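You operate a simulated robot arm through the tools that you are given. There is no shell and no other tool. Be economical: measure what you need, move in short steps, check, and stop when the job is done.

You run a simulated two-armed robot. Do the job below in one go: nothing can be reset, and whatever is moved stays where it is left.

## Task
Bring a blue ice pack in the cooler tray to the cloth before the jar shelf.
Fine: the pack by the wheels; shut the lid, fingers clear, and close both latches; carry the tray with both hands. Set down upright: ice pack.

It is judged by the outcome, as a careful person would: the job done as asked, and still so three seconds after it is handed in. It fails if anything else is knocked over, pushed out of place, dropped, spilled or broken. Lids that push on must go on centred and level and be pressed home; caps that screw on are set level and turned clockwise until they are tight. Flat cloth is picked up by pressing the open fingertips on it (5 to 10 N) and closing them slowly along it; thin cloth reads only 2 to 8 mm in the jaws.

## Robot
Two 7-joint arms with two-finger parallel grippers on one trunk, on a base that drives. Base frame: it is fixed to the floor where the robot stands at the start and does not move with it; the origin is under the middle of the robot, x ahead of it, y to its left, z up; the surface under the hand at the start is at about z = 660. Readings come in mm, degrees, newtons and seconds.
The left shoulder is at the start at [110, 169, 1405], the right one opposite. With the tool pointing down near the work surface each hand reaches from about 240 to 680 mm from the robot's upright axis, wherever it stands, measured 20 degrees to its own side. Places, roughly: basket [600, -100, 700]; cloth before the jar shelf [-1100, 400, 700]; cooler lid [900, -100, 1000]; cooler tray (19x29x11 cm) [600, -100, 700]; latch by the level window [600, -200, 1000]; latch by the wheels [700, 100, 1000]; small wooden tray (34x17x5 cm) [0, 2100, 700]. Payload 1.57 kg a hand.
The TCP of each hand is the grasp point between the finger pads, 30 mm short of the fingertips. In the tool frame z runs along the fingers and y along their closing line. Largest opening 80 mm; finger width 17, thickness 12; the body of the gripper, 40 by 82 mm, starts 80 mm behind the TCP.
Orientation is told as [roll, pitch, yaw] about the base's x, y, z axes, in that order, counted from this pose: with the fingers straight down and closing along the base's y, the tool's x points along the base's -x, its y along +y and its z along -z.

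## Interface
- The arms move only by the tool jog_arm. It takes "left_plan", "right_plan" or both (then of equal length, played together; a hand with none holds still); each is a list of rows, each a list of 6 numbers: the shift along the base's x, y, z in mm, then the turn, a rotation vector about the base's x, y, z in degrees. In form: [[x, y, z, ax, ay, az], ...]. A call has 1 to 20 rows; each row shifts and turns the commanded pose from where the row before left it. "left_grip" and "right_grip" are, for a hand that has rows, the finger opening in mm, from 0 to 80, set as the call begins (left out, the last holds). Each row takes 0.2 s and may step no farther than 50 mm and 8.6 degrees from the row before; otherwise, or with a gripper value out of range, the whole call is refused. Where a pose cannot be reached the arm comes as near as it can. A force on the tool above 90 N (or 10 N above the force at the start of the call, whichever is more), or a blocked arm, ends the call early, and 0.2 s more pass. Each finger travels about 72 mm/s and halts on what it meets, pressing with about 43 N; the grip force reading is that of the motor and also rises with nothing between the fingers. The clock runs only during rows and for 0.2 s after the last one: add rows that do not move to give the fingers time. It gives the time, the measured TCP pose, the force on the tool (base axes), the opening and the grip force at its end, in the units of the frame above (readings bear some noise), with the torque about the TCP (base axes, N m) and any sound that the robot's microphone picked up, and new pictures: "show" is both (left out), scene, wrist or none (wrist: the cameras of the hands that moved).
- Cameras (640 x 400 px; columns grow to the right, rows downward): "scene" is now at [106.1, 43.5, 1562.3]; the picture's right is [0.83, -0.56, -0.00], its down [-0.52, -0.77, -0.36] and it looks along [0.20, 0.30, -0.93] (base axes); focal length 214 px, centre (320, 200). "left" rides on the left gripper at [72, 7, -122] in its tool frame; the picture's right is [-0.09, 1.00, 0.00], its down [-0.84, -0.08, -0.54] and it looks along [-0.54, -0.05, 0.84] (tool axes); focal length 238 px, centre (320, 200). "right" rides on the right gripper at [72, -7, -122] in its tool frame; the picture's right is [0.09, 1.00, 0.00], its down [-0.84, 0.08, -0.54] and it looks along [-0.54, 0.05, 0.84] (tool axes); focal length 238 px, centre (320, 200). There is no depth. A picture from a camera that has moved, and an enlarged one, comes with that camera's place and axes in the base frame and with its lens. The place of the scene camera against the robot may be out by one fixed shift of up to 12 mm in any direction.
- slide_trunk(by): slides the trunk up (or, below 0, down) by that many mm; the arms and the scene camera ride with it, the base frame stays. It gives what a move gives, with no picture.
- roll_base(legs): drives the robot by 1 to 6 legs, each [ahead, left, turn to the left] in mm, mm and degrees, along the robot's own axes; the way and the turn of a leg run together, so that a leg with both is an arc; at most 1500 mm and 180 degrees a leg. The arms and the cameras ride along, it lands a little off, and it stops where it bumps. It gives what a move gives, and a new picture of the scene camera.
- pan_tilt(pan, tilt): turns the head with the scene camera to pan (to the left, within 86 degrees either way) and tilt (down, from -29 to 69), counted from straight ahead of the robot. It gives what a move gives, and a new picture of the scene camera.
- zoom(camera, box): a new picture of the part [left, top, right, bottom] of that camera's present view, enlarged. No time passes.
- job_done(): hands the job in; it is judged then, once.

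Go step by step. Nothing tells you exact positions but the pictures and the camera data: compare them with the known pose of the tool, close in by small moves and look again before you grip or let go. The budget is 120 turns and 260 pictures, counting those below and the enlarged ones. Unless the task says otherwise, let go and move clear before handing in.

The tools are called after "Call:" as a command line: name --argument value ..., lists and objects as JSON in quotes. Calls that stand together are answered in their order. jog_arm: Moves the arms, as the interface text tells. Its arguments: {"type":"object","properties":{"left_plan":{"type":"array"},"left_grip":{"type":"number"},"right_plan":{"type":"array"},"right_grip":{"type":"number"},"show":{"type":"string","enum":["both","scene","wrist","none"]}},"required":[]} The other tools are called the same way: slide_trunk (by) slides the trunk up or down; roll_base (legs) drives the base; pan_tilt (pan, tilt) turns the head that bears the scene camera; zoom (camera, box) takes an enlarged picture of a part of a camera's view; job_done () hands the job in.

At the start:

```text
time: 0.0
left_position: [678.8, 215.0, 1149.9]
left_tool_rot: [-0.1, 0.1, 0.0]
left_wrist_force: [-0.2, 0.3, -0.1]
left_wrist_torque: [0.0, -0.02, -0.02]
left_finger_gap: 80.2
left_gripper_force: 0.0
right_position: [641.6, -308.4, 1149.0]
right_tool_rot: [0.1, 0.1, -0.2]
right_wrist_force: [0.0, 0.2, -0.6]
right_wrist_torque: [0.02, 0.0, -0.02]
right_finger_gap: 80.2
right_gripper_force: 0.0
trunk travel left (down, up): [-719.0, 171.0]
robot x, y, heading: [0.9, 1.1, 0.1]
head pan, tilt: [55.8, 68.6]
```

scene: 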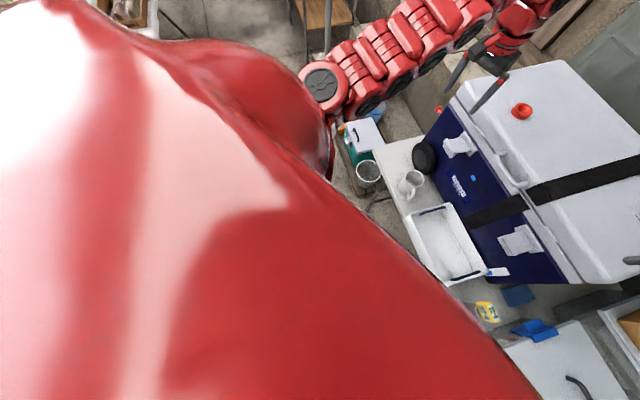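
right: 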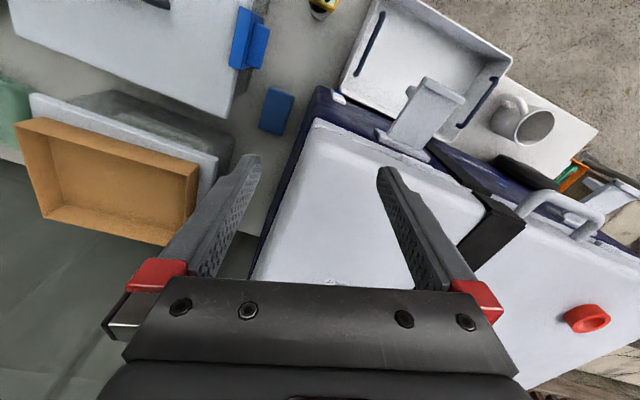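
left: 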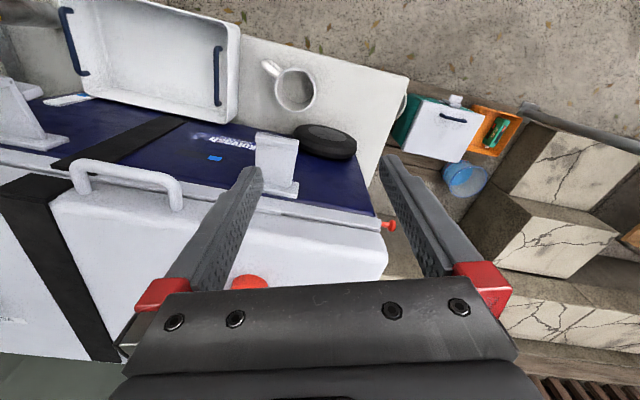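

I see a blue cooler with a white lid ahead, a white tray on a ledge before it, and latches on its front. I'll look around with the head first.

Call:
pan_tilt --pan 0 --tilt 45

Call:
pan_tilt --pan -50 --tilt 45

Call:
pan_tilt --pan 60 --tilt 35

```text
time: 1.2
left_position: [679.1, 215.1, 1150.1]
left_tool_rot: [0.0, 0.0, 0.0]
left_wrist_force: [-0.1, 0.2, 0.4]
left_wrist_torque: [-0.01, -0.01, 0.01]
left_finger_gap: 80.0
left_gripper_force: 0.1
right_position: [641.0, -309.1, 1150.8]
right_tool_rot: [0.0, 0.1, -0.1]
right_wrist_force: [-0.8, 0.1, 0.0]
right_wrist_torque: [-0.01, -0.01, -0.02]
right_finger_gap: 80.2
right_gripper_force: 0.1
trunk travel left (down, up): [-719.0, 171.0]
robot x, y, heading: [2.0, 0.8, -0.0]
head pan, tilt: [0.0, 45.0]
camera scene: at [155.9, -2.7, 1591.0], right [0.0, -1.0, 0.0], down [-0.71, 0.0, -0.71], along [0.71, 0.0, -0.71], focal length 214 px, centre (320, 200)
```

scene: 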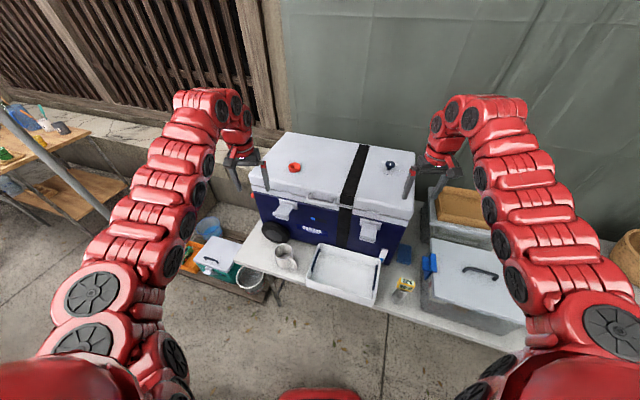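

```text
time: 2.4
left_position: [678.2, 216.0, 1149.2]
left_tool_rot: [0.0, 0.0, 0.0]
left_wrist_force: [-0.4, -0.5, 0.5]
left_wrist_torque: [0.01, 0.0, -0.03]
left_finger_gap: 80.2
left_gripper_force: 0.2
right_position: [641.9, -307.1, 1150.3]
right_tool_rot: [0.0, -0.1, -0.1]
right_wrist_force: [0.2, 0.1, -0.2]
right_wrist_torque: [-0.02, 0.07, -0.03]
right_finger_gap: 80.0
right_gripper_force: 0.1
trunk travel left (down, up): [-719.0, 171.0]
robot x, y, heading: [-0.1, 3.0, 0.4]
head pan, tilt: [-50.0, 45.0]
camera scene: at [127.0, -65.1, 1591.0], right [-0.77, -0.64, 0.0], down [-0.46, 0.54, -0.71], along [0.45, -0.54, -0.71], focal length 214 px, centre (320, 200)
```

scene: 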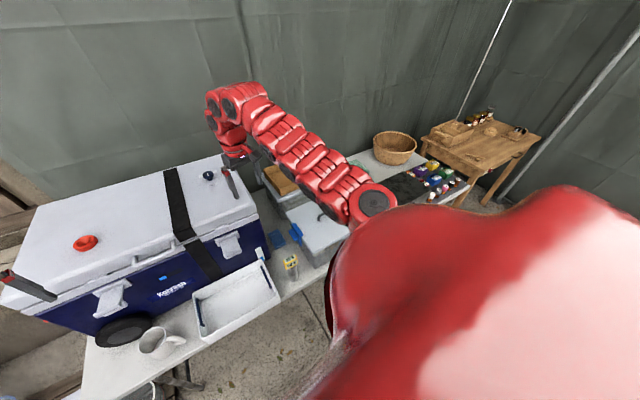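

```text
time: 4.3
left_position: [677.4, 214.0, 1149.9]
left_tool_rot: [0.1, 0.0, -0.1]
left_wrist_force: [-0.4, -0.9, -0.4]
left_wrist_torque: [0.0, -0.05, -0.02]
left_finger_gap: 80.1
left_gripper_force: 0.1
right_position: [641.3, -309.5, 1149.3]
right_tool_rot: [0.0, 0.0, -0.1]
right_wrist_force: [-0.4, 0.7, -1.0]
right_wrist_torque: [-0.01, 0.0, 0.0]
right_finger_gap: 79.7
right_gripper_force: 0.0
trunk travel left (down, up): [-719.0, 171.0]
robot x, y, heading: [1.1, -1.6, 0.1]
head pan, tilt: [60.0, 35.0]
camera scene: at [118.7, 73.4, 1605.8], right [0.87, -0.5, 0.0], down [-0.29, -0.5, -0.82], along [0.41, 0.71, -0.57], focal length 214 px, centre (320, 200)
```

scene: 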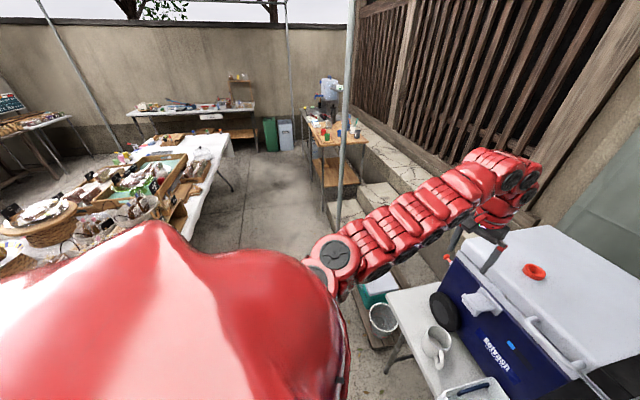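

I'll face the cooler again and zoom in for the details of its latches, strap and surroundings.

Call:
pan_tilt --pan 0 --tilt 45

Call:
zoom --camera "scene" --box '[230, 125, 430, 250]'

Call:
zoom --camera "scene" --box '[230, 200, 430, 325]'

Call:
zoom --camera "scene" --box '[370, 200, 530, 300]'

Call:
zoom --camera "left" --box '[0, 60, 420, 320]'

Call:
zoom --camera "right" --box '[220, 50, 640, 320]'

```text
time: 5.6
left_position: [678.7, 215.1, 1149.5]
left_tool_rot: [0.0, 0.0, 0.0]
left_wrist_force: [-0.6, -0.9, 1.1]
left_wrist_torque: [-0.01, -0.02, -0.01]
left_finger_gap: 80.2
left_gripper_force: 0.0
right_position: [641.1, -309.4, 1148.8]
right_tool_rot: [0.0, 0.1, 0.0]
right_wrist_force: [-0.1, -0.7, 0.3]
right_wrist_torque: [0.0, 0.02, 0.01]
right_finger_gap: 79.7
right_gripper_force: 0.1
trunk travel left (down, up): [-719.0, 171.0]
robot x, y, heading: [1.1, 2.7, 0.0]
head pan, tilt: [0.0, 45.0]
camera scene: at [156.0, -2.7, 1591.0], right [0.0, -1.0, 0.0], down [-0.71, 0.0, -0.71], along [0.71, 0.0, -0.71], focal length 214 px, centre (320, 200)
```

scene: 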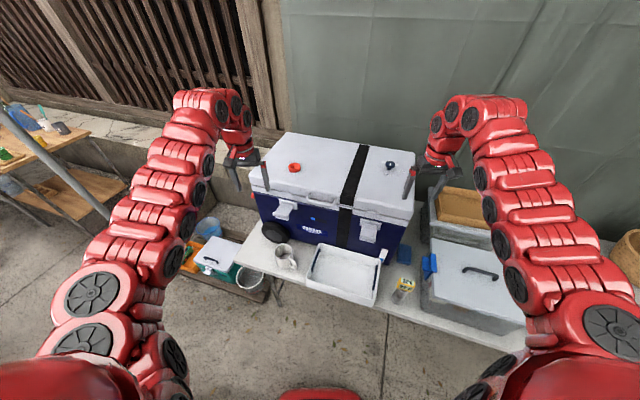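

```text
3.20 times, centred on (330, 188) of scene
camera zoom: at [156.0, -2.7, 1591.0], right [0.0, -1.0, 0.0], down [-0.71, 0.0, -0.71], along [0.71, 0.0, -0.71], focal length 686 px, centre (288, 240)
```

zoom: 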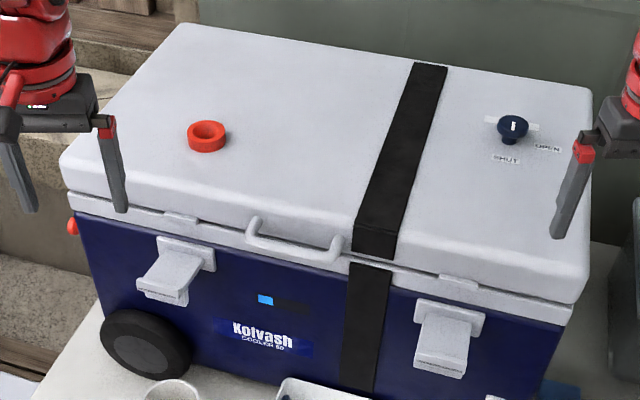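

```text
3.20 times, centred on (330, 262) of scene
camera zoom: at [156.0, -2.7, 1591.0], right [0.0, -1.0, 0.0], down [-0.71, 0.0, -0.71], along [0.71, 0.0, -0.71], focal length 686 px, centre (288, 0)
```

zoom: 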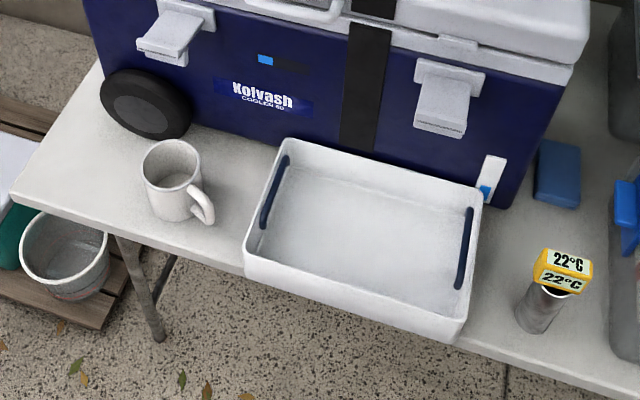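

```text
4.00 times, centred on (450, 250) of scene
camera zoom: at [156.0, -2.7, 1591.0], right [0.0, -1.0, 0.0], down [-0.71, 0.0, -0.71], along [0.71, 0.0, -0.71], focal length 858 px, centre (-200, 0)
```

zoom: 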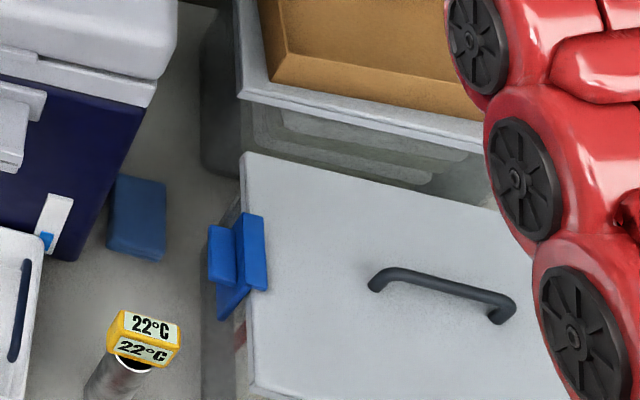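

```text
1.52 times, centred on (210, 190) of left
camera zoom: at [606.6, 222.9, 1271.3], right [0.09, 1.0, 0.0], down [0.84, -0.08, 0.54], along [0.54, -0.05, -0.84], focal length 363 px, centre (488, 215)
```

zoom: 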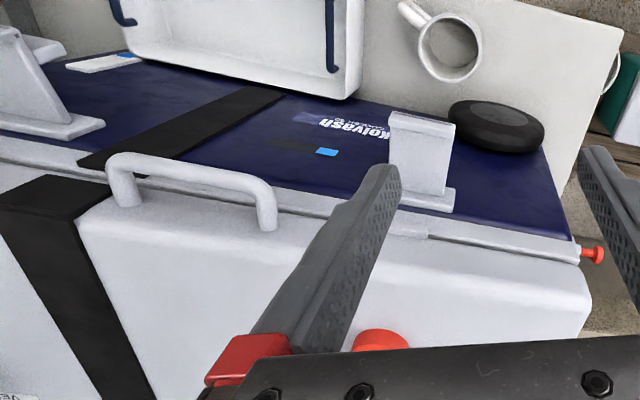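

```text
1.48 times, centred on (430, 185) of right
camera zoom: at [568.1, -315.5, 1272.1], right [-0.09, 1.0, 0.0], down [0.84, 0.08, 0.54], along [0.54, 0.05, -0.84], focal length 353 px, centre (157, 222)
```

zoom: 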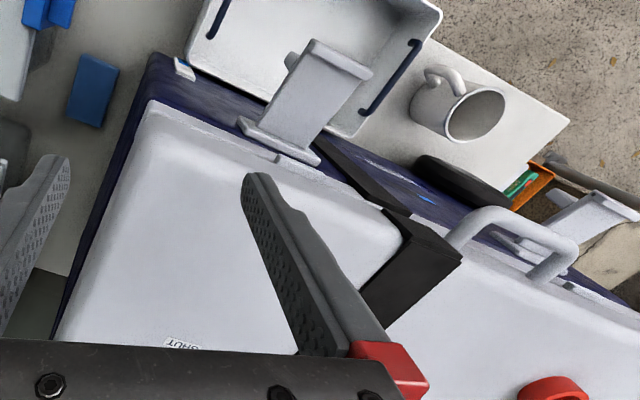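

The latch levers look as if they stand out from the cooler's front, so I'll draw both hands back and pitch them to look at the front closely.

Call:
jog_arm --left_plan '[[-45, -12, 0, 0, -7.5, 0], [-45, -12, 0, 0, -7.5, 0], [-45, -12, 0, 0, -7.5, 0], [-45, -12, 0, 0, -7.5, 0]]' --right_plan '[[-45, 10, 0, 0, -7.5, 0], [-45, 10, 0, 0, -7.5, 0], [-45, 10, 0, 0, -7.5, 0], [-45, 10, 0, 0, -7.5, 0]]' --show "both"

```text
time: 6.6
left_position: [642.8, 206.0, 1150.3]
left_tool_rot: [0.0, -5.7, 0.0]
left_wrist_force: [0.4, -0.2, -0.3]
left_wrist_torque: [0.0, -0.04, -0.02]
left_finger_gap: 80.0
left_gripper_force: 0.2
left hand out of reach, approached as far as the arm can: row 1, 2, 3, 4
right_position: [617.5, -303.0, 1149.4]
right_tool_rot: [0.1, -3.8, -0.1]
right_wrist_force: [-0.8, -0.2, -0.1]
right_wrist_torque: [0.0, -0.05, -0.01]
right_finger_gap: 80.0
right_gripper_force: 0.0
right hand out of reach, approached as far as the arm can: row 1, 2, 3, 4
trunk travel left (down, up): [-719.0, 171.0]
robot x, y, heading: [-1.9, -3.0, 0.1]
head pan, tilt: [0.0, 45.0]
camera scene: at [154.6, -2.7, 1591.2], right [0.0, -1.0, 0.0], down [-0.71, 0.0, -0.71], along [0.71, 0.0, -0.71], focal length 214 px, centre (320, 200)
camera right: at [536.4, -310.5, 1267.5], right [-0.09, 1.0, -0.01], down [0.8, 0.08, 0.6], along [0.59, 0.05, -0.8], focal length 238 px, centre (320, 200)
camera left: at [560.2, 213.1, 1264.6], right [0.09, 1.0, 0.01], down [0.78, -0.08, 0.62], along [0.62, -0.05, -0.78], focal length 238 px, centre (320, 200)
```

scene: 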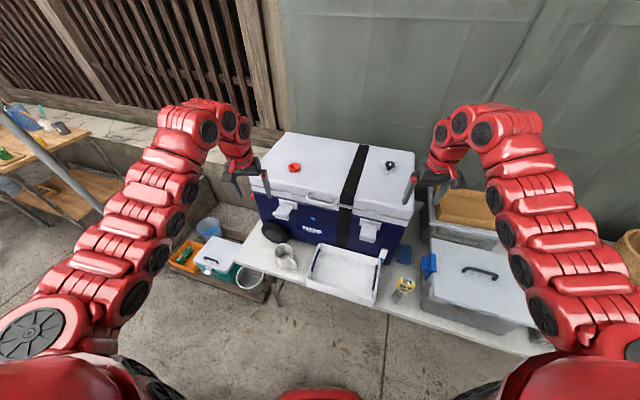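
right: 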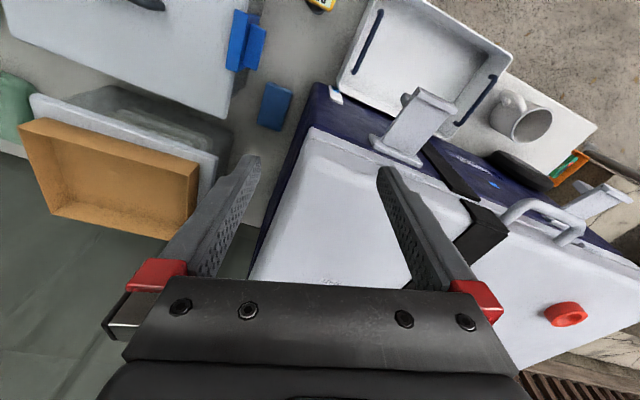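
left: 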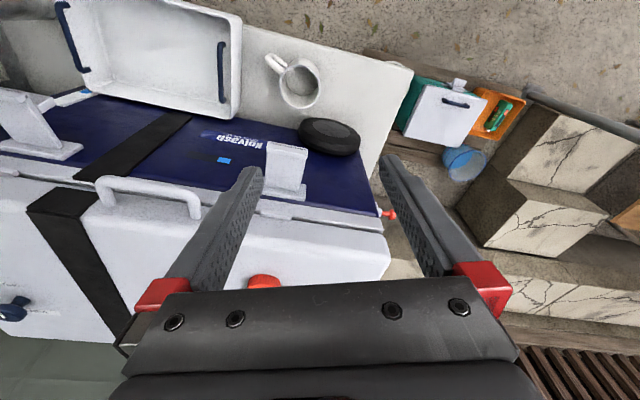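

The arms cannot fold back that far at this height. I'll zoom in on both latches from the present views.

Call:
zoom --camera "right" --box '[320, 60, 480, 160]'

Call:
zoom --camera "left" --box '[220, 120, 380, 220]'

Call:
zoom --camera "scene" --box '[340, 200, 420, 250]'

Call:
zoom --camera "scene" --box '[250, 180, 330, 230]'

```text
4.00 times, centred on (400, 110) of right
camera zoom: at [536.4, -310.5, 1267.5], right [-0.09, 1.0, -0.01], down [0.8, 0.08, 0.6], along [0.59, 0.05, -0.8], focal length 953 px, centre (0, 560)
```

zoom: 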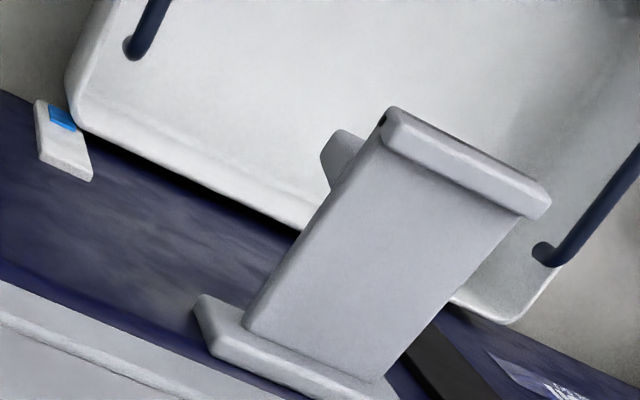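

```text
4.00 times, centred on (300, 170) of left
camera zoom: at [560.2, 213.1, 1264.6], right [0.09, 1.0, 0.01], down [0.78, -0.08, 0.62], along [0.62, -0.05, -0.78], focal length 953 px, centre (400, 320)
```

zoom: 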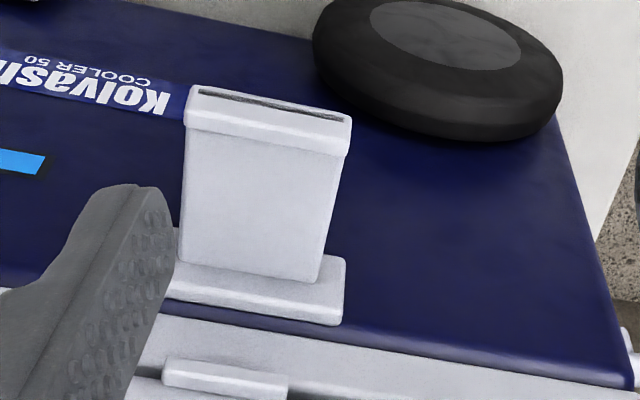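

```text
8.00 times, centred on (380, 225) of scene
camera zoom: at [154.6, -2.7, 1591.2], right [0.0, -1.0, 0.0], down [-0.71, 0.0, -0.71], along [0.71, 0.0, -0.71], focal length 1716 px, centre (-160, 0)
```

zoom: 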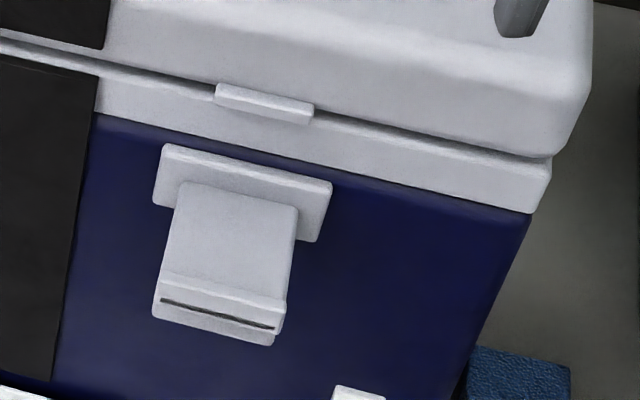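

```text
8.00 times, centred on (290, 205) of scene
camera zoom: at [154.6, -2.7, 1591.2], right [0.0, -1.0, 0.0], down [-0.71, 0.0, -0.71], along [0.71, 0.0, -0.71], focal length 1716 px, centre (560, 160)
```

zoom: 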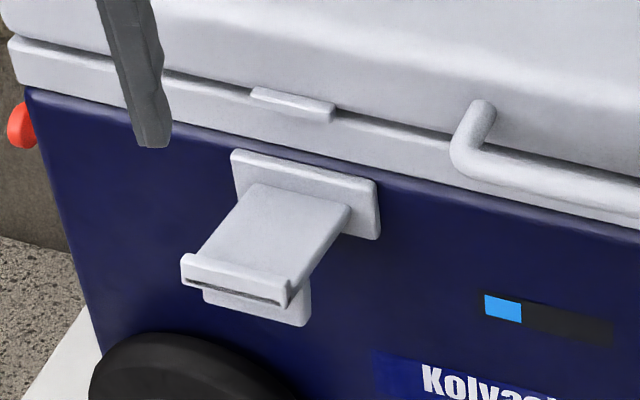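

The levers on both latches already stand open, hinged below with keepers on the lid, and the cooler is turned about 18° relative to me. I'll raise the trunk a little, then face it squarely.

Call:
slide_trunk --by 60

Call:
roll_base --legs '[[0, 0, -18], [0, 190, 0], [80, 0, 0]]'

```text
time: 7.6
left_position: [644.5, 205.2, 1210.1]
left_tool_rot: [0.1, -5.6, -0.1]
left_wrist_force: [0.7, -0.3, 0.5]
left_wrist_torque: [0.0, 0.02, 0.01]
left_finger_gap: 80.0
left_gripper_force: 0.2
right_position: [618.3, -304.0, 1208.9]
right_tool_rot: [0.0, -3.8, -0.1]
right_wrist_force: [-0.4, 0.7, -0.4]
right_wrist_torque: [0.02, 0.02, -0.02]
right_finger_gap: 80.1
right_gripper_force: 0.0
trunk travel left (down, up): [-779.0, 111.0]
robot x, y, heading: [0.5, 0.4, -0.0]
head pan, tilt: [0.0, 45.0]
```

```text
time: 10.8
left_position: [808.8, 150.0, 1210.5]
left_tool_rot: [0.0, -5.8, -18.0]
left_wrist_force: [-0.5, -0.1, -0.7]
left_wrist_torque: [-0.04, 0.0, -0.01]
left_finger_gap: 80.1
left_gripper_force: 0.1
right_position: [626.8, -326.7, 1211.8]
right_tool_rot: [0.0, -3.8, -18.1]
right_wrist_force: [1.2, 0.3, 0.1]
right_wrist_torque: [0.0, 0.01, -0.04]
right_finger_gap: 80.1
right_gripper_force: 0.0
trunk travel left (down, up): [-779.0, 111.0]
robot x, y, heading: [133.1, 152.7, -18.0]
head pan, tilt: [0.0, 45.0]
camera scene: at [279.0, 101.3, 1651.3], right [-0.31, -0.95, 0.0], down [-0.67, 0.22, -0.71], along [0.67, -0.22, -0.71], focal length 214 px, centre (320, 200)
```

scene: 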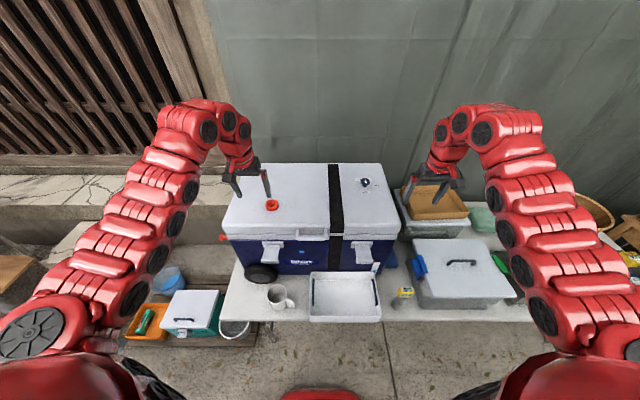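

Now the cooler is square to me. I'll zoom in on the knob, the strap and the red parts.

Call:
zoom --camera "scene" --box '[310, 155, 410, 217]'

Call:
zoom --camera "scene" --box '[210, 190, 410, 315]'

Call:
zoom --camera "left" --box '[0, 0, 640, 400]'

Call:
zoom --camera "right" --box '[0, 0, 640, 400]'

```text
6.40 times, centred on (360, 186) of scene
camera zoom: at [279.0, 101.3, 1651.3], right [-0.31, -0.95, 0.0], down [-0.67, 0.22, -0.71], along [0.67, -0.22, -0.71], focal length 1373 px, centre (64, 290)
```

zoom: 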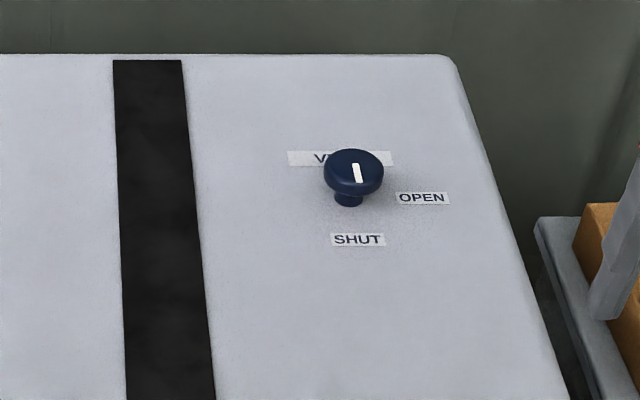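

```text
3.20 times, centred on (310, 252) of scene
camera zoom: at [279.0, 101.3, 1651.3], right [-0.31, -0.95, 0.0], down [-0.67, 0.22, -0.71], along [0.67, -0.22, -0.71], focal length 686 px, centre (352, 32)
```

zoom: 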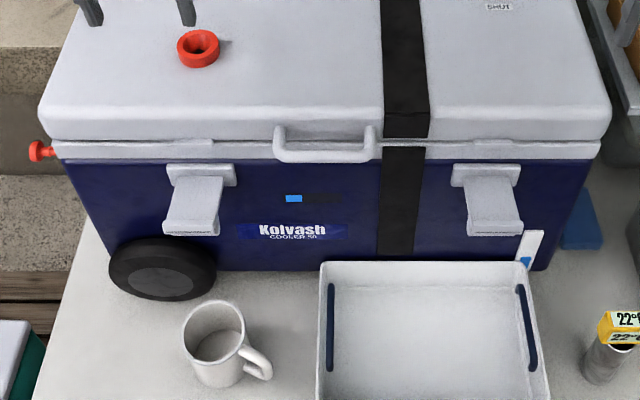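

```text
1.00 times, centred on (320, 200) of left (not enlarged: the box is as wide or as high as the picture)
camera zoom: at [730.6, 183.4, 1324.8], right [0.39, 0.92, 0.01], down [0.72, -0.31, 0.62], along [0.57, -0.24, -0.78], focal length 238 px, centre (320, 200)
```

zoom: 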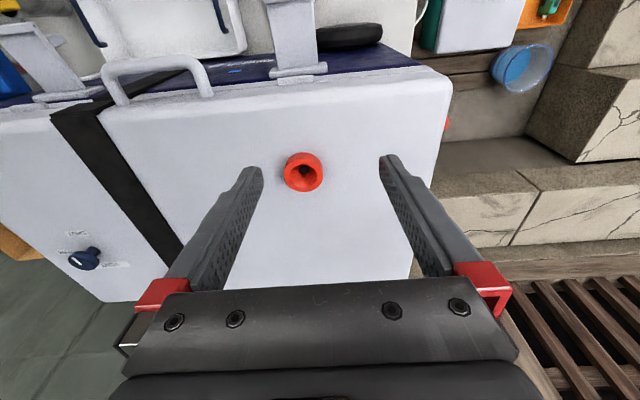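

```text
1.00 times, centred on (320, 200) of right (not enlarged: the box is as wide or as high as the picture)
camera zoom: at [546.8, -308.0, 1327.9], right [0.22, 0.98, -0.01], down [0.78, -0.17, 0.6], along [0.58, -0.14, -0.8], focal length 238 px, centre (320, 200)
```

zoom: 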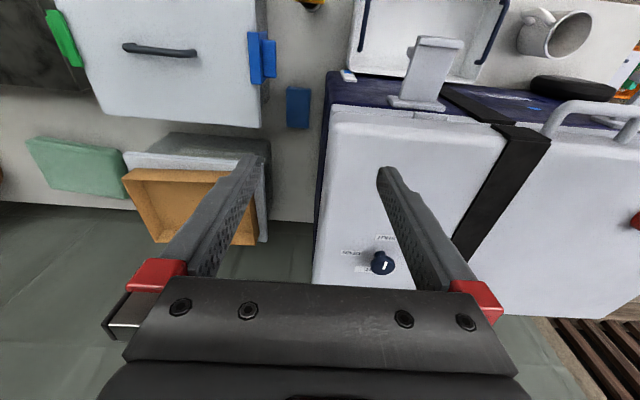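

Call:
zoom --camera "right" --box '[330, 225, 426, 285]'

Call:
zoom --camera "scene" --box '[350, 172, 382, 192]'

Call:
zoom --camera "left" --box '[30, 20, 450, 282]'

```text
6.67 times, centred on (378, 255) of right
camera zoom: at [546.8, -308.0, 1327.9], right [0.22, 0.98, -0.01], down [0.78, -0.17, 0.6], along [0.58, -0.14, -0.8], focal length 1589 px, centre (-67, -167)
```

zoom: 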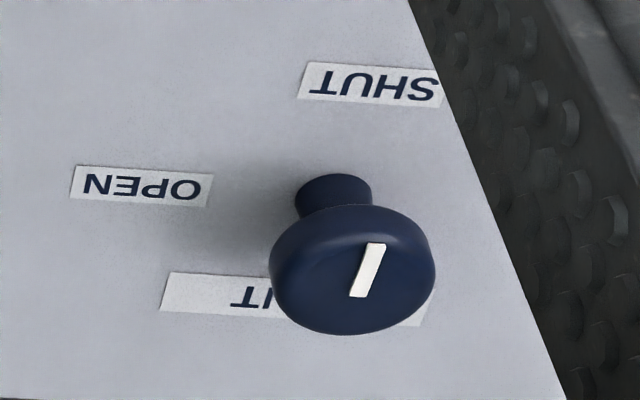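

```text
16.00 times, centred on (366, 182) of scene
camera zoom: at [279.0, 101.3, 1651.3], right [-0.31, -0.95, 0.0], down [-0.67, 0.22, -0.71], along [0.67, -0.22, -0.71], focal length 3432 px, centre (-416, 488)
```

zoom: 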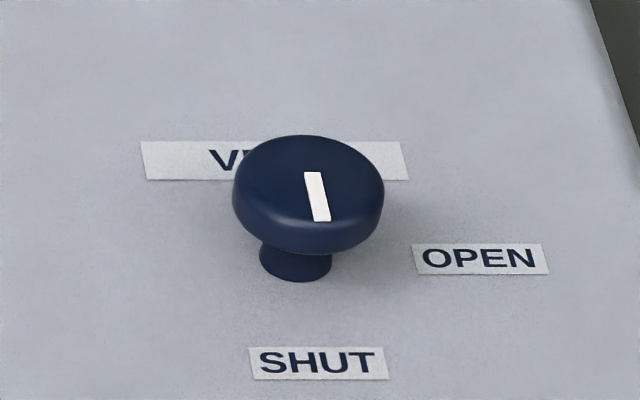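

```text
1.52 times, centred on (240, 151) of left
camera zoom: at [730.6, 183.4, 1324.8], right [0.39, 0.92, 0.01], down [0.72, -0.31, 0.62], along [0.57, -0.24, -0.78], focal length 363 px, centre (442, 275)
```

zoom: 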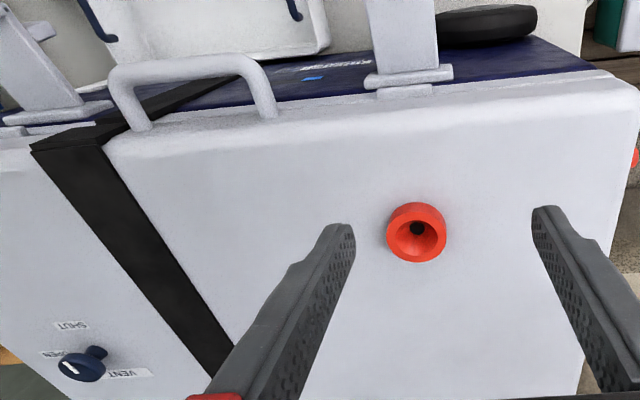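

The vent knob points to SHUT. I'll first test the right arm with a small levelling turn before bringing it over the lid handle.

Call:
jog_arm --right_plan '[[0, 0, 0, 1.2, 3.6, 0], [0, 0, 0, 0, 0, 0]]' --left_plan '[[12, 38, 0, 1.8, 5.4, 0], [12, 38, 0, 0, 0, 0]]' --show "none"

```text
time: 11.4
left_position: [833.0, 228.3, 1208.8]
left_tool_rot: [-0.1, 0.1, -18.0]
left_wrist_force: [0.0, -0.3, 0.1]
left_wrist_torque: [-0.06, -0.02, -0.03]
left_finger_gap: 79.8
left_gripper_force: 0.0
right_position: [626.5, -325.3, 1207.0]
right_tool_rot: [0.0, -0.1, -18.1]
right_wrist_force: [0.9, -0.4, -0.2]
right_wrist_torque: [-0.02, -0.05, 0.01]
right_finger_gap: 80.2
right_gripper_force: 0.1
right hand out of reach, approached as far as the arm can: row 1
trunk travel left (down, up): [-779.0, 111.0]
robot x, y, heading: [132.1, 150.8, -17.8]
head pan, tilt: [0.0, 45.0]
```

Call:
jog_arm --right_plan '[[7, 29, -4, 0, 0, 8.2], [7, 29, -4, 0, 0, 8.2], [7, 29, -4, 0, 0, 8.2], [7, 29, -4, 0, 0, 8.2], [7, 29, -4, 0, 0, 8.2], [7, 29, -4, 0, 0, 8.2], [7, 29, -4, 0, 0, 8.2], [7, 29, -4, 0, 0, 8.2], [7, 29, -4, 0, 0, 8.2], [7, 29, -4, 0, 0, 8.2], [7, 29, -4, 0, 0, 8.2]]'

```text
time: 13.8
left_position: [832.6, 227.7, 1210.4]
left_tool_rot: [0.0, 0.1, -18.0]
left_wrist_force: [-0.5, -0.1, 0.5]
left_wrist_torque: [-0.02, 0.03, -0.01]
left_finger_gap: 80.1
left_gripper_force: 0.1
right_position: [726.6, -9.5, 1167.5]
right_tool_rot: [0.1, 0.0, 72.2]
right_wrist_force: [0.5, 0.3, -0.2]
right_wrist_torque: [-0.03, 0.01, 0.03]
right_finger_gap: 80.1
right_gripper_force: 0.2
right hand out of reach, approached as far as the arm can: row 3
trunk travel left (down, up): [-779.0, 111.0]
robot x, y, heading: [130.6, 150.3, -18.3]
head pan, tilt: [0.0, 45.0]
camera scene: at [281.4, 101.5, 1651.0], right [-0.31, -0.95, 0.0], down [-0.67, 0.22, -0.71], along [0.67, -0.22, -0.71], focal length 214 px, centre (320, 200)
camera right: at [708.7, -79.6, 1290.8], right [-0.98, 0.22, 0.0], down [0.18, 0.82, 0.54], along [0.12, 0.53, -0.84], focal length 238 px, centre (320, 200)
```

scene: 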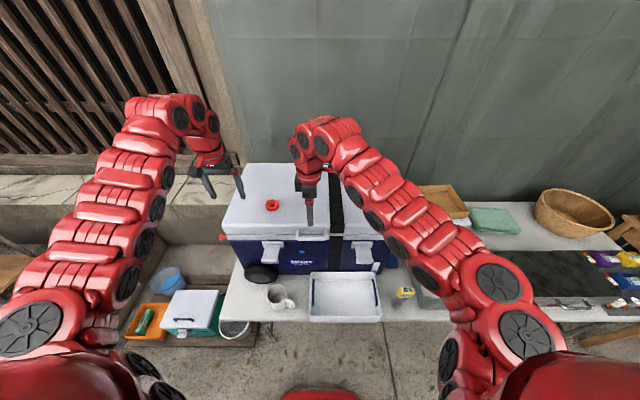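
right: 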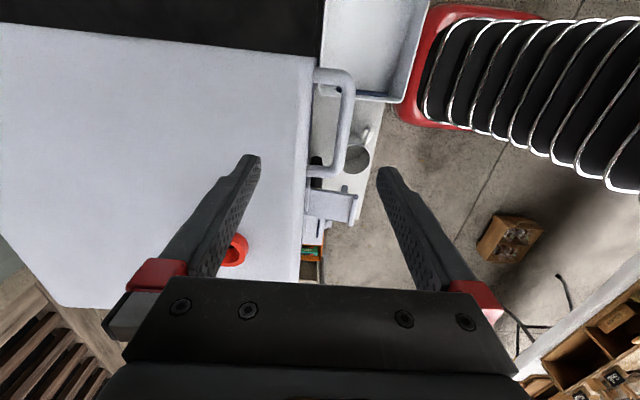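

The right hand sits above and behind the handle bar, which I place at about [697, -6, 1027], standing some 40 mm off the lid. I'll narrow the fingers, centre over the bar and come down partway to check.

Call:
jog_arm --right_plan '[[-15, 2, -10, 0, 0, 0], [-15, 2, -30, 0, 0, 0], [0, 0, -40, 0, 0, 0], [0, 0, 0, 0, 0, 0]]' --right_grip 44

Call:
zoom --camera "scene" --box '[260, 150, 388, 230]'

```text
time: 14.8
left_position: [832.1, 225.2, 1210.8]
left_tool_rot: [0.0, 0.1, -18.0]
left_wrist_force: [1.3, 0.1, -0.2]
left_wrist_torque: [0.01, 0.02, -0.02]
left_finger_gap: 79.9
left_gripper_force: 0.2
right_position: [711.2, -7.8, 1135.6]
right_tool_rot: [0.2, 0.1, 72.0]
right_wrist_force: [-0.1, 0.1, 0.9]
right_wrist_torque: [-0.01, 0.01, 0.0]
right_finger_gap: 43.9
right_gripper_force: 0.2
right hand out of reach, approached as far as the arm can: row 2, 3
trunk travel left (down, up): [-779.0, 111.0]
robot x, y, heading: [130.6, 150.8, -18.1]
head pan, tilt: [0.0, 45.0]
camera scene: at [280.1, 100.1, 1651.1], right [-0.31, -0.95, 0.0], down [-0.67, 0.22, -0.71], along [0.67, -0.22, -0.71], focal length 214 px, centre (320, 200)
camera right: at [694.8, -78.9, 1257.6], right [-0.98, 0.22, 0.0], down [0.19, 0.82, 0.54], along [0.12, 0.53, -0.84], focal length 238 px, centre (320, 200)
```

scene: 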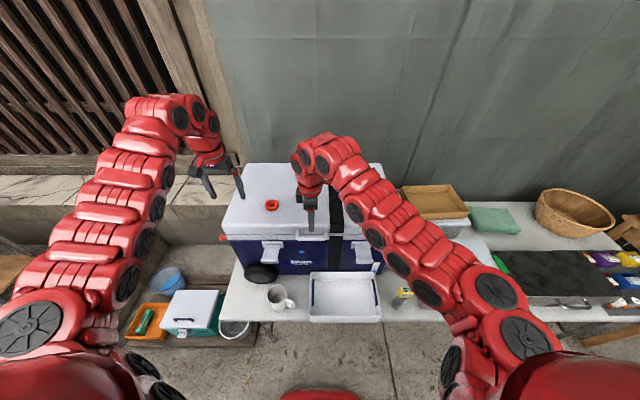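
right: 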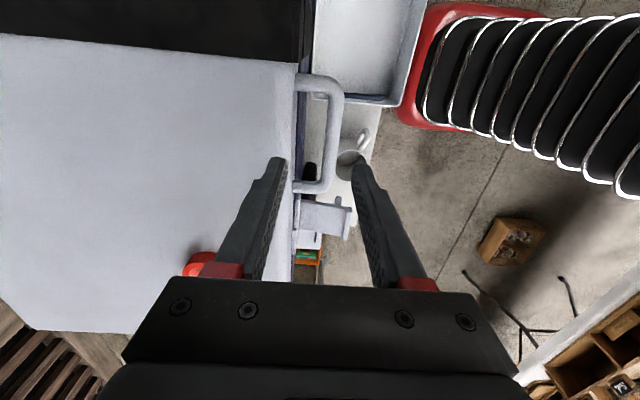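

```text
5.00 times, centred on (324, 190) of scene
camera zoom: at [280.1, 100.1, 1651.1], right [-0.31, -0.95, 0.0], down [-0.67, 0.22, -0.71], along [0.67, -0.22, -0.71], focal length 1072 px, centre (300, 250)
```

zoom: 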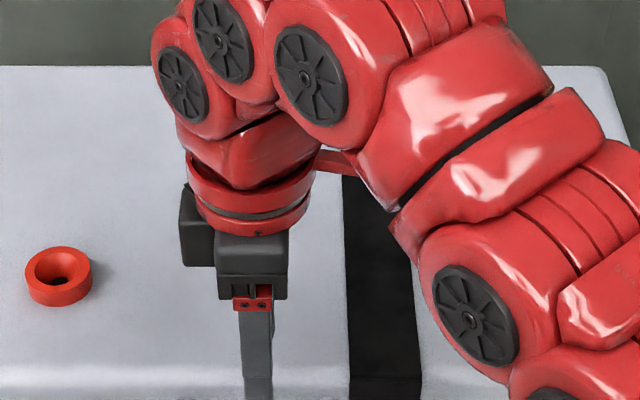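

The arm is too folded to come down here, so I'll raise the trunk and lower the hand against it.

Call:
slide_trunk --by 105

Call:
jog_arm --right_plan '[[-4, 1, -35, 0, 0, 0], [-5, 1, -40, 0, 0, 0], [-5, 0, -40, 0, 0, 0], [0, 0, -40, 0, 0, 0], [0, 0, 0, 0, 0, 0]]'

```text
time: 16.2
left_position: [832.8, 226.5, 1316.0]
left_tool_rot: [-0.1, 0.2, -18.0]
left_wrist_force: [-0.1, 0.8, 0.0]
left_wrist_torque: [0.0, -0.02, -0.01]
left_finger_gap: 79.9
left_gripper_force: 0.0
right_position: [712.5, -8.1, 1240.4]
right_tool_rot: [0.3, 0.2, 71.9]
right_wrist_force: [0.4, 0.5, -0.5]
right_wrist_torque: [-0.01, 0.05, 0.01]
right_finger_gap: 44.1
right_gripper_force: 0.1
trunk travel left (down, up): [-884.0, 6.0]
robot x, y, heading: [131.7, 150.0, -18.1]
head pan, tilt: [0.0, 45.0]
```

```text
time: 17.4
left_position: [832.3, 225.2, 1315.5]
left_tool_rot: [0.0, 0.1, -18.0]
left_wrist_force: [0.0, -0.2, 0.5]
left_wrist_torque: [-0.01, -0.01, 0.0]
left_finger_gap: 80.2
left_gripper_force: 0.1
right_position: [714.9, 3.0, 1189.8]
right_tool_rot: [0.3, 0.1, 71.8]
right_wrist_force: [0.6, -0.2, 0.1]
right_wrist_torque: [0.02, -0.02, 0.0]
right_finger_gap: 44.0
right_gripper_force: 0.1
right hand out of reach, approached as far as the arm can: row 1, 2, 3
trunk travel left (down, up): [-884.0, 6.0]
robot x, y, heading: [131.2, 151.6, -18.2]
head pan, tilt: [0.0, 45.0]
camera scene: at [280.4, 100.1, 1756.1], right [-0.31, -0.95, 0.0], down [-0.67, 0.22, -0.71], along [0.67, -0.22, -0.71], focal length 214 px, centre (320, 200)
camera right: at [698.8, -68.5, 1311.5], right [-0.97, 0.22, 0.0], down [0.19, 0.82, 0.54], along [0.12, 0.53, -0.84], focal length 238 px, centre (320, 200)
```

scene: 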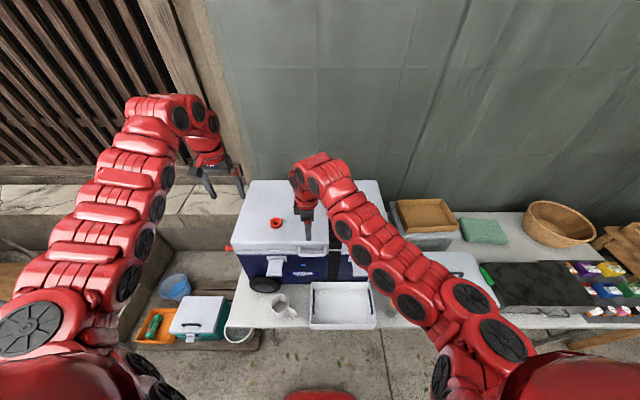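
right: 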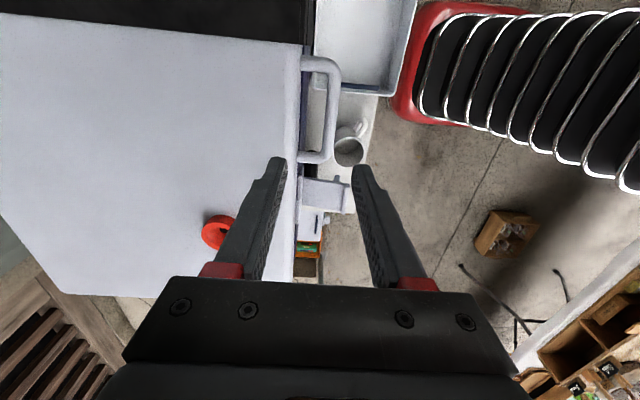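

The right arm is reaching across its body, so I'll shift the base left to bring the handle onto the right arm's own side.

Call:
roll_base --legs '[[0, 180, 0]]'

Call:
jog_arm --right_plan '[[-11, -33, 0, 0, 0, 0], [-11, -33, 0, 0, 0, 0], [-11, -33, 0, 0, 0, 0], [-11, -33, 0, 0, 0, 0], [-11, -33, 0, 0, 0, 0], [-6, -18, 0, 0, 0, 0], [-17, 5, -20, 0, 0, 0], [0, 0, -40, 0, 0, 0], [0, 0, 0, 0, 0, 0]]'

```text
time: 18.9
left_position: [885.5, 392.5, 1316.3]
left_tool_rot: [0.1, 0.1, -17.9]
left_wrist_force: [-0.3, -0.2, 1.0]
left_wrist_torque: [0.07, 0.0, 0.01]
left_finger_gap: 80.0
left_gripper_force: 0.1
right_position: [768.9, 168.7, 1189.8]
right_tool_rot: [0.3, -0.1, 72.0]
right_wrist_force: [0.3, -0.5, 0.0]
right_wrist_torque: [0.01, 0.0, -0.03]
right_finger_gap: 44.2
right_gripper_force: 0.0
trunk travel left (down, up): [-884.0, 6.0]
robot x, y, heading: [187.9, 319.3, -17.8]
head pan, tilt: [0.0, 45.0]
camera scene: at [333.8, 265.0, 1756.0], right [-0.31, -0.95, 0.0], down [-0.67, 0.22, -0.71], along [0.67, -0.22, -0.71], focal length 214 px, centre (320, 200)
```

scene: 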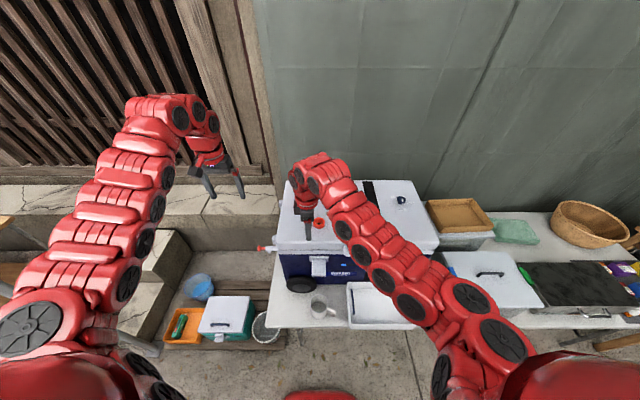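

```text
time: 20.9
left_position: [886.6, 395.0, 1314.8]
left_tool_rot: [0.0, 0.2, -17.9]
left_wrist_force: [-0.1, -0.3, 0.4]
left_wrist_torque: [-0.01, 0.01, -0.02]
left_finger_gap: 79.9
left_gripper_force: 0.0
right_position: [772.5, 171.4, 1149.3]
right_tool_rot: [0.3, 0.1, 72.0]
right_wrist_force: [-0.7, -0.2, -0.5]
right_wrist_torque: [0.02, 0.01, -0.01]
right_finger_gap: 44.1
right_gripper_force: 0.0
right hand out of reach, approached as far as the arm can: row 1, 2, 3, 4, 5, 6, 7
trunk travel left (down, up): [-884.0, 6.0]
robot x, y, heading: [183.6, 320.6, -17.8]
head pan, tilt: [0.0, 45.0]
camera scene: at [335.0, 268.7, 1756.0], right [-0.31, -0.95, 0.0], down [-0.67, 0.22, -0.71], along [0.67, -0.22, -0.71], focal length 214 px, centre (320, 200)
camera right: at [755.1, 101.2, 1271.8], right [-0.98, 0.22, 0.0], down [0.19, 0.82, 0.54], along [0.12, 0.53, -0.84], focal length 238 px, centre (320, 200)
```

scene: 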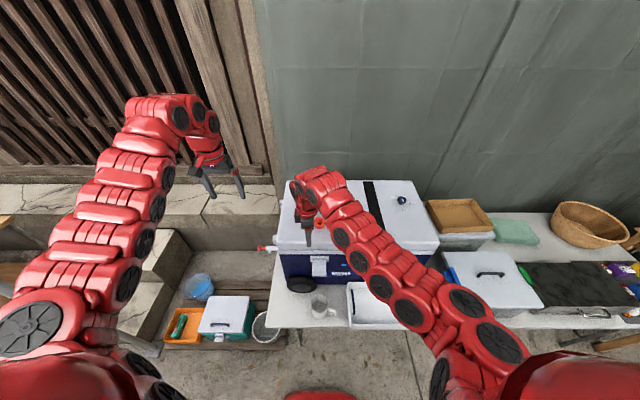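
right: 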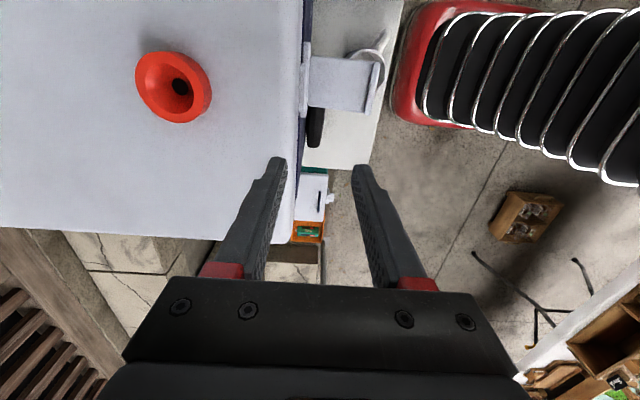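

The wrist is at a joint limit this way round. I'll turn the right hand the other way (−180°) while moving toward its own side.

Call:
jog_arm --right_plan '[[0, 0, 10, 0, 0, -8.4], [0, 0, 10, 0, 0, -8.4], [0, 0, 10, 0, 0, -8.4], [0, 0, 0, 0, 0, -8.4], [0, 0, 0, 0, 0, -8.4], [0, 0, 0, 0, 0, -8.4], [0, 0, 0, 0, 0, -8.4], [0, 0, 0, 0, 0, -8.4], [0, 0, 0, 0, 0, -8.4], [0, 0, 0, 0, 0, -8.4], [0, 0, 0, 0, 0, -6]]' --show "none"

Call:
jog_arm --right_plan '[[-7, -16, 0, 0, 0, -8.4], [-7, -16, 0, 0, 0, -8.4], [-7, -16, 0, 0, 0, -8.4], [-7, -16, 0, 0, 0, -8.4], [-7, -16, 0, 0, 0, -8.4], [-7, -16, 0, 0, 0, -8.4], [-7, -16, 0, 0, 0, -8.4], [-7, -16, 0, 0, 0, -8.4], [-7, -16, 0, 0, 0, -8.4], [-7, -16, 0, 0, 0, -8.4], [-5, -17, 0, 0, 0, -6]]'

```text
time: 23.3
left_position: [886.6, 394.9, 1315.2]
left_tool_rot: [0.0, 0.2, -17.9]
left_wrist_force: [0.1, 0.1, 0.3]
left_wrist_torque: [0.02, 0.02, 0.02]
left_finger_gap: 80.1
left_gripper_force: 0.1
right_position: [770.8, 172.6, 1179.5]
right_tool_rot: [0.3, 0.1, -18.2]
right_wrist_force: [0.5, 0.0, -0.6]
right_wrist_torque: [0.0, -0.02, -0.01]
right_finger_gap: 44.1
right_gripper_force: 0.2
trunk travel left (down, up): [-884.0, 6.0]
robot x, y, heading: [184.5, 322.4, -18.4]
head pan, tilt: [0.0, 45.0]
```

```text
time: 25.7
left_position: [885.5, 393.7, 1316.0]
left_tool_rot: [0.1, 0.1, -17.9]
left_wrist_force: [-0.1, 0.1, -0.3]
left_wrist_torque: [0.02, -0.03, -0.05]
left_finger_gap: 79.9
left_gripper_force: 0.1
right_position: [769.9, 11.3, 1189.4]
right_tool_rot: [0.3, 0.1, -102.6]
right_wrist_force: [0.0, 0.2, 0.4]
right_wrist_torque: [0.01, -0.05, 0.02]
right_finger_gap: 43.9
right_gripper_force: 0.0
right hand out of reach, approached as far as the arm can: row 1, 4, 7, 9
trunk travel left (down, up): [-884.0, 6.0]
robot x, y, heading: [187.8, 318.3, -17.7]
head pan, tilt: [0.0, 45.0]
camera scene: at [333.6, 267.5, 1756.1], right [-0.31, -0.95, 0.0], down [-0.67, 0.22, -0.71], along [0.67, -0.22, -0.71], focal length 214 px, centre (320, 200)
camera right: at [776.9, 81.5, 1311.9], right [0.99, -0.13, 0.01], down [-0.11, -0.83, 0.54], along [-0.06, -0.54, -0.84], focal length 238 px, centre (320, 200)
```

scene: 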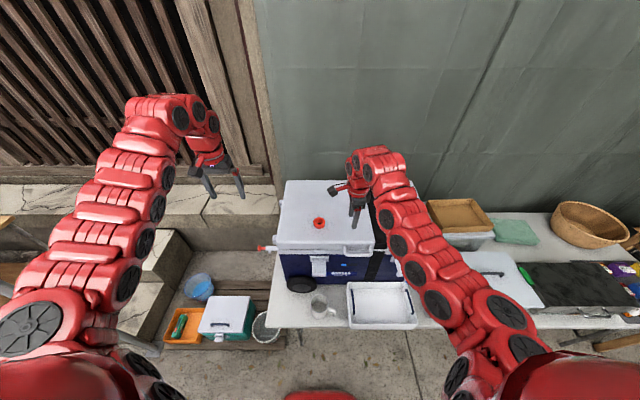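
right: 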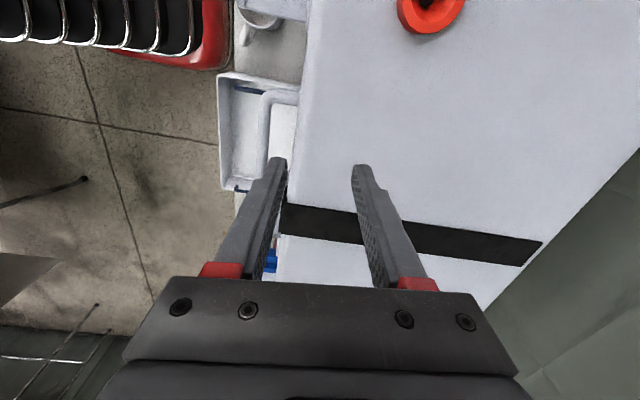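

Call:
jog_arm --right_plan '[[-20, 2, -20, 0, 0, 0], [-24, 4, -20, 0, 0, -3], [-24, -10, -20, 0, 0, -3], [-5, -13, -20, 0, 0, 0], [0, 0, 0, 0, 0, 0]]'

```text
time: 26.9
left_position: [887.4, 395.2, 1315.8]
left_tool_rot: [0.0, 0.1, -17.9]
left_wrist_force: [-0.8, 0.5, 0.4]
left_wrist_torque: [-0.02, 0.02, -0.01]
left_finger_gap: 80.0
left_gripper_force: 0.1
right_position: [739.9, -16.2, 1099.8]
right_tool_rot: [0.3, 0.1, -108.5]
right_wrist_force: [0.2, 0.2, 1.1]
right_wrist_torque: [0.01, -0.01, 0.0]
right_finger_gap: 44.0
right_gripper_force: 0.1
right hand out of reach, approached as far as the arm can: row 1, 2, 3
trunk travel left (down, up): [-884.0, 6.0]
robot x, y, heading: [185.8, 323.8, -17.8]
head pan, tilt: [0.0, 45.0]
camera scene: at [335.2, 268.4, 1756.0], right [-0.31, -0.95, 0.0], down [-0.67, 0.22, -0.71], along [0.67, -0.22, -0.71], focal length 214 px, centre (320, 200)
camera right: at [755.4, 54.3, 1222.4], right [0.97, -0.23, 0.0], down [-0.19, -0.82, 0.54], along [-0.12, -0.53, -0.84], focal length 238 px, centre (320, 200)
```

scene: 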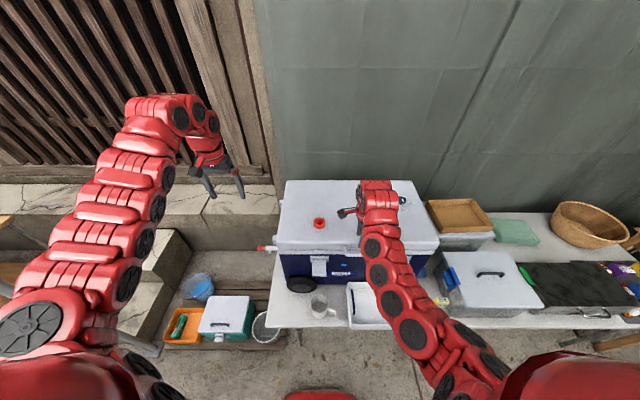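
right: 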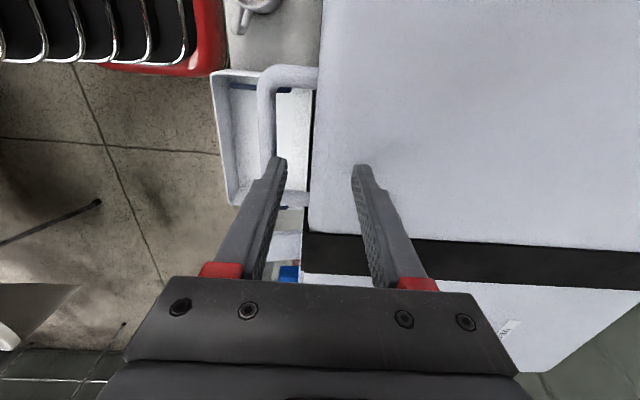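

The hand is now clear of the lid top with the bar about 43 mm nearer to me. I'll move back over the bar, staying above it.

Call:
jog_arm --right_plan '[[-20.7, 6.7, 0, 0, 0, 0], [-20.7, 6.7, 0, 0, 0, 0], [0, 0, -20, 0, 0, 0], [0, 0, 0, 0, 0, 0]]' --show "wrist"

```text
time: 27.6
left_position: [884.6, 396.5, 1316.1]
left_tool_rot: [0.0, 0.0, -17.9]
left_wrist_force: [0.0, 0.0, 0.3]
left_wrist_torque: [0.01, 0.05, -0.01]
left_finger_gap: 80.1
left_gripper_force: 0.0
right_position: [714.5, -4.5, 1094.2]
right_tool_rot: [2.9, 0.1, -108.4]
right_wrist_force: [-0.7, 4.5, 46.1]
right_wrist_torque: [-0.2, -0.94, -0.2]
right_finger_gap: 43.6
right_gripper_force: 0.0
right hand out of reach, approached as far as the arm can: row 1, 2
trunk travel left (down, up): [-884.0, 6.0]
robot x, y, heading: [188.0, 319.5, -17.8]
head pan, tilt: [0.0, 45.0]
stopped in row 3 (right hand): the force on the tool passed its limit at 108 N (the readings are from after the stop); the commanded pose is now the measured one
camera right: at [724.8, 66.4, 1215.3], right [0.97, -0.23, 0.05], down [-0.22, -0.81, 0.54], along [-0.08, -0.54, -0.84], focal length 238 px, centre (320, 200)
```

right: 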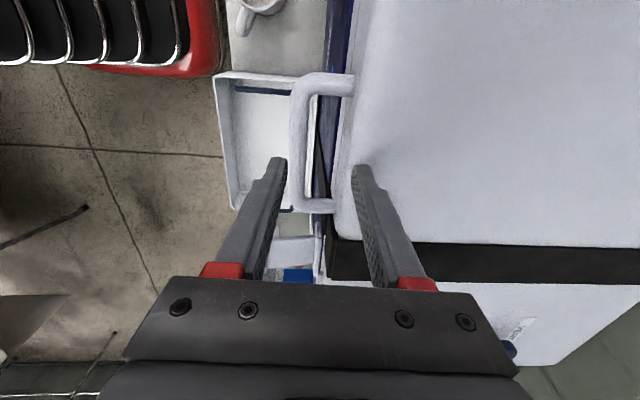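

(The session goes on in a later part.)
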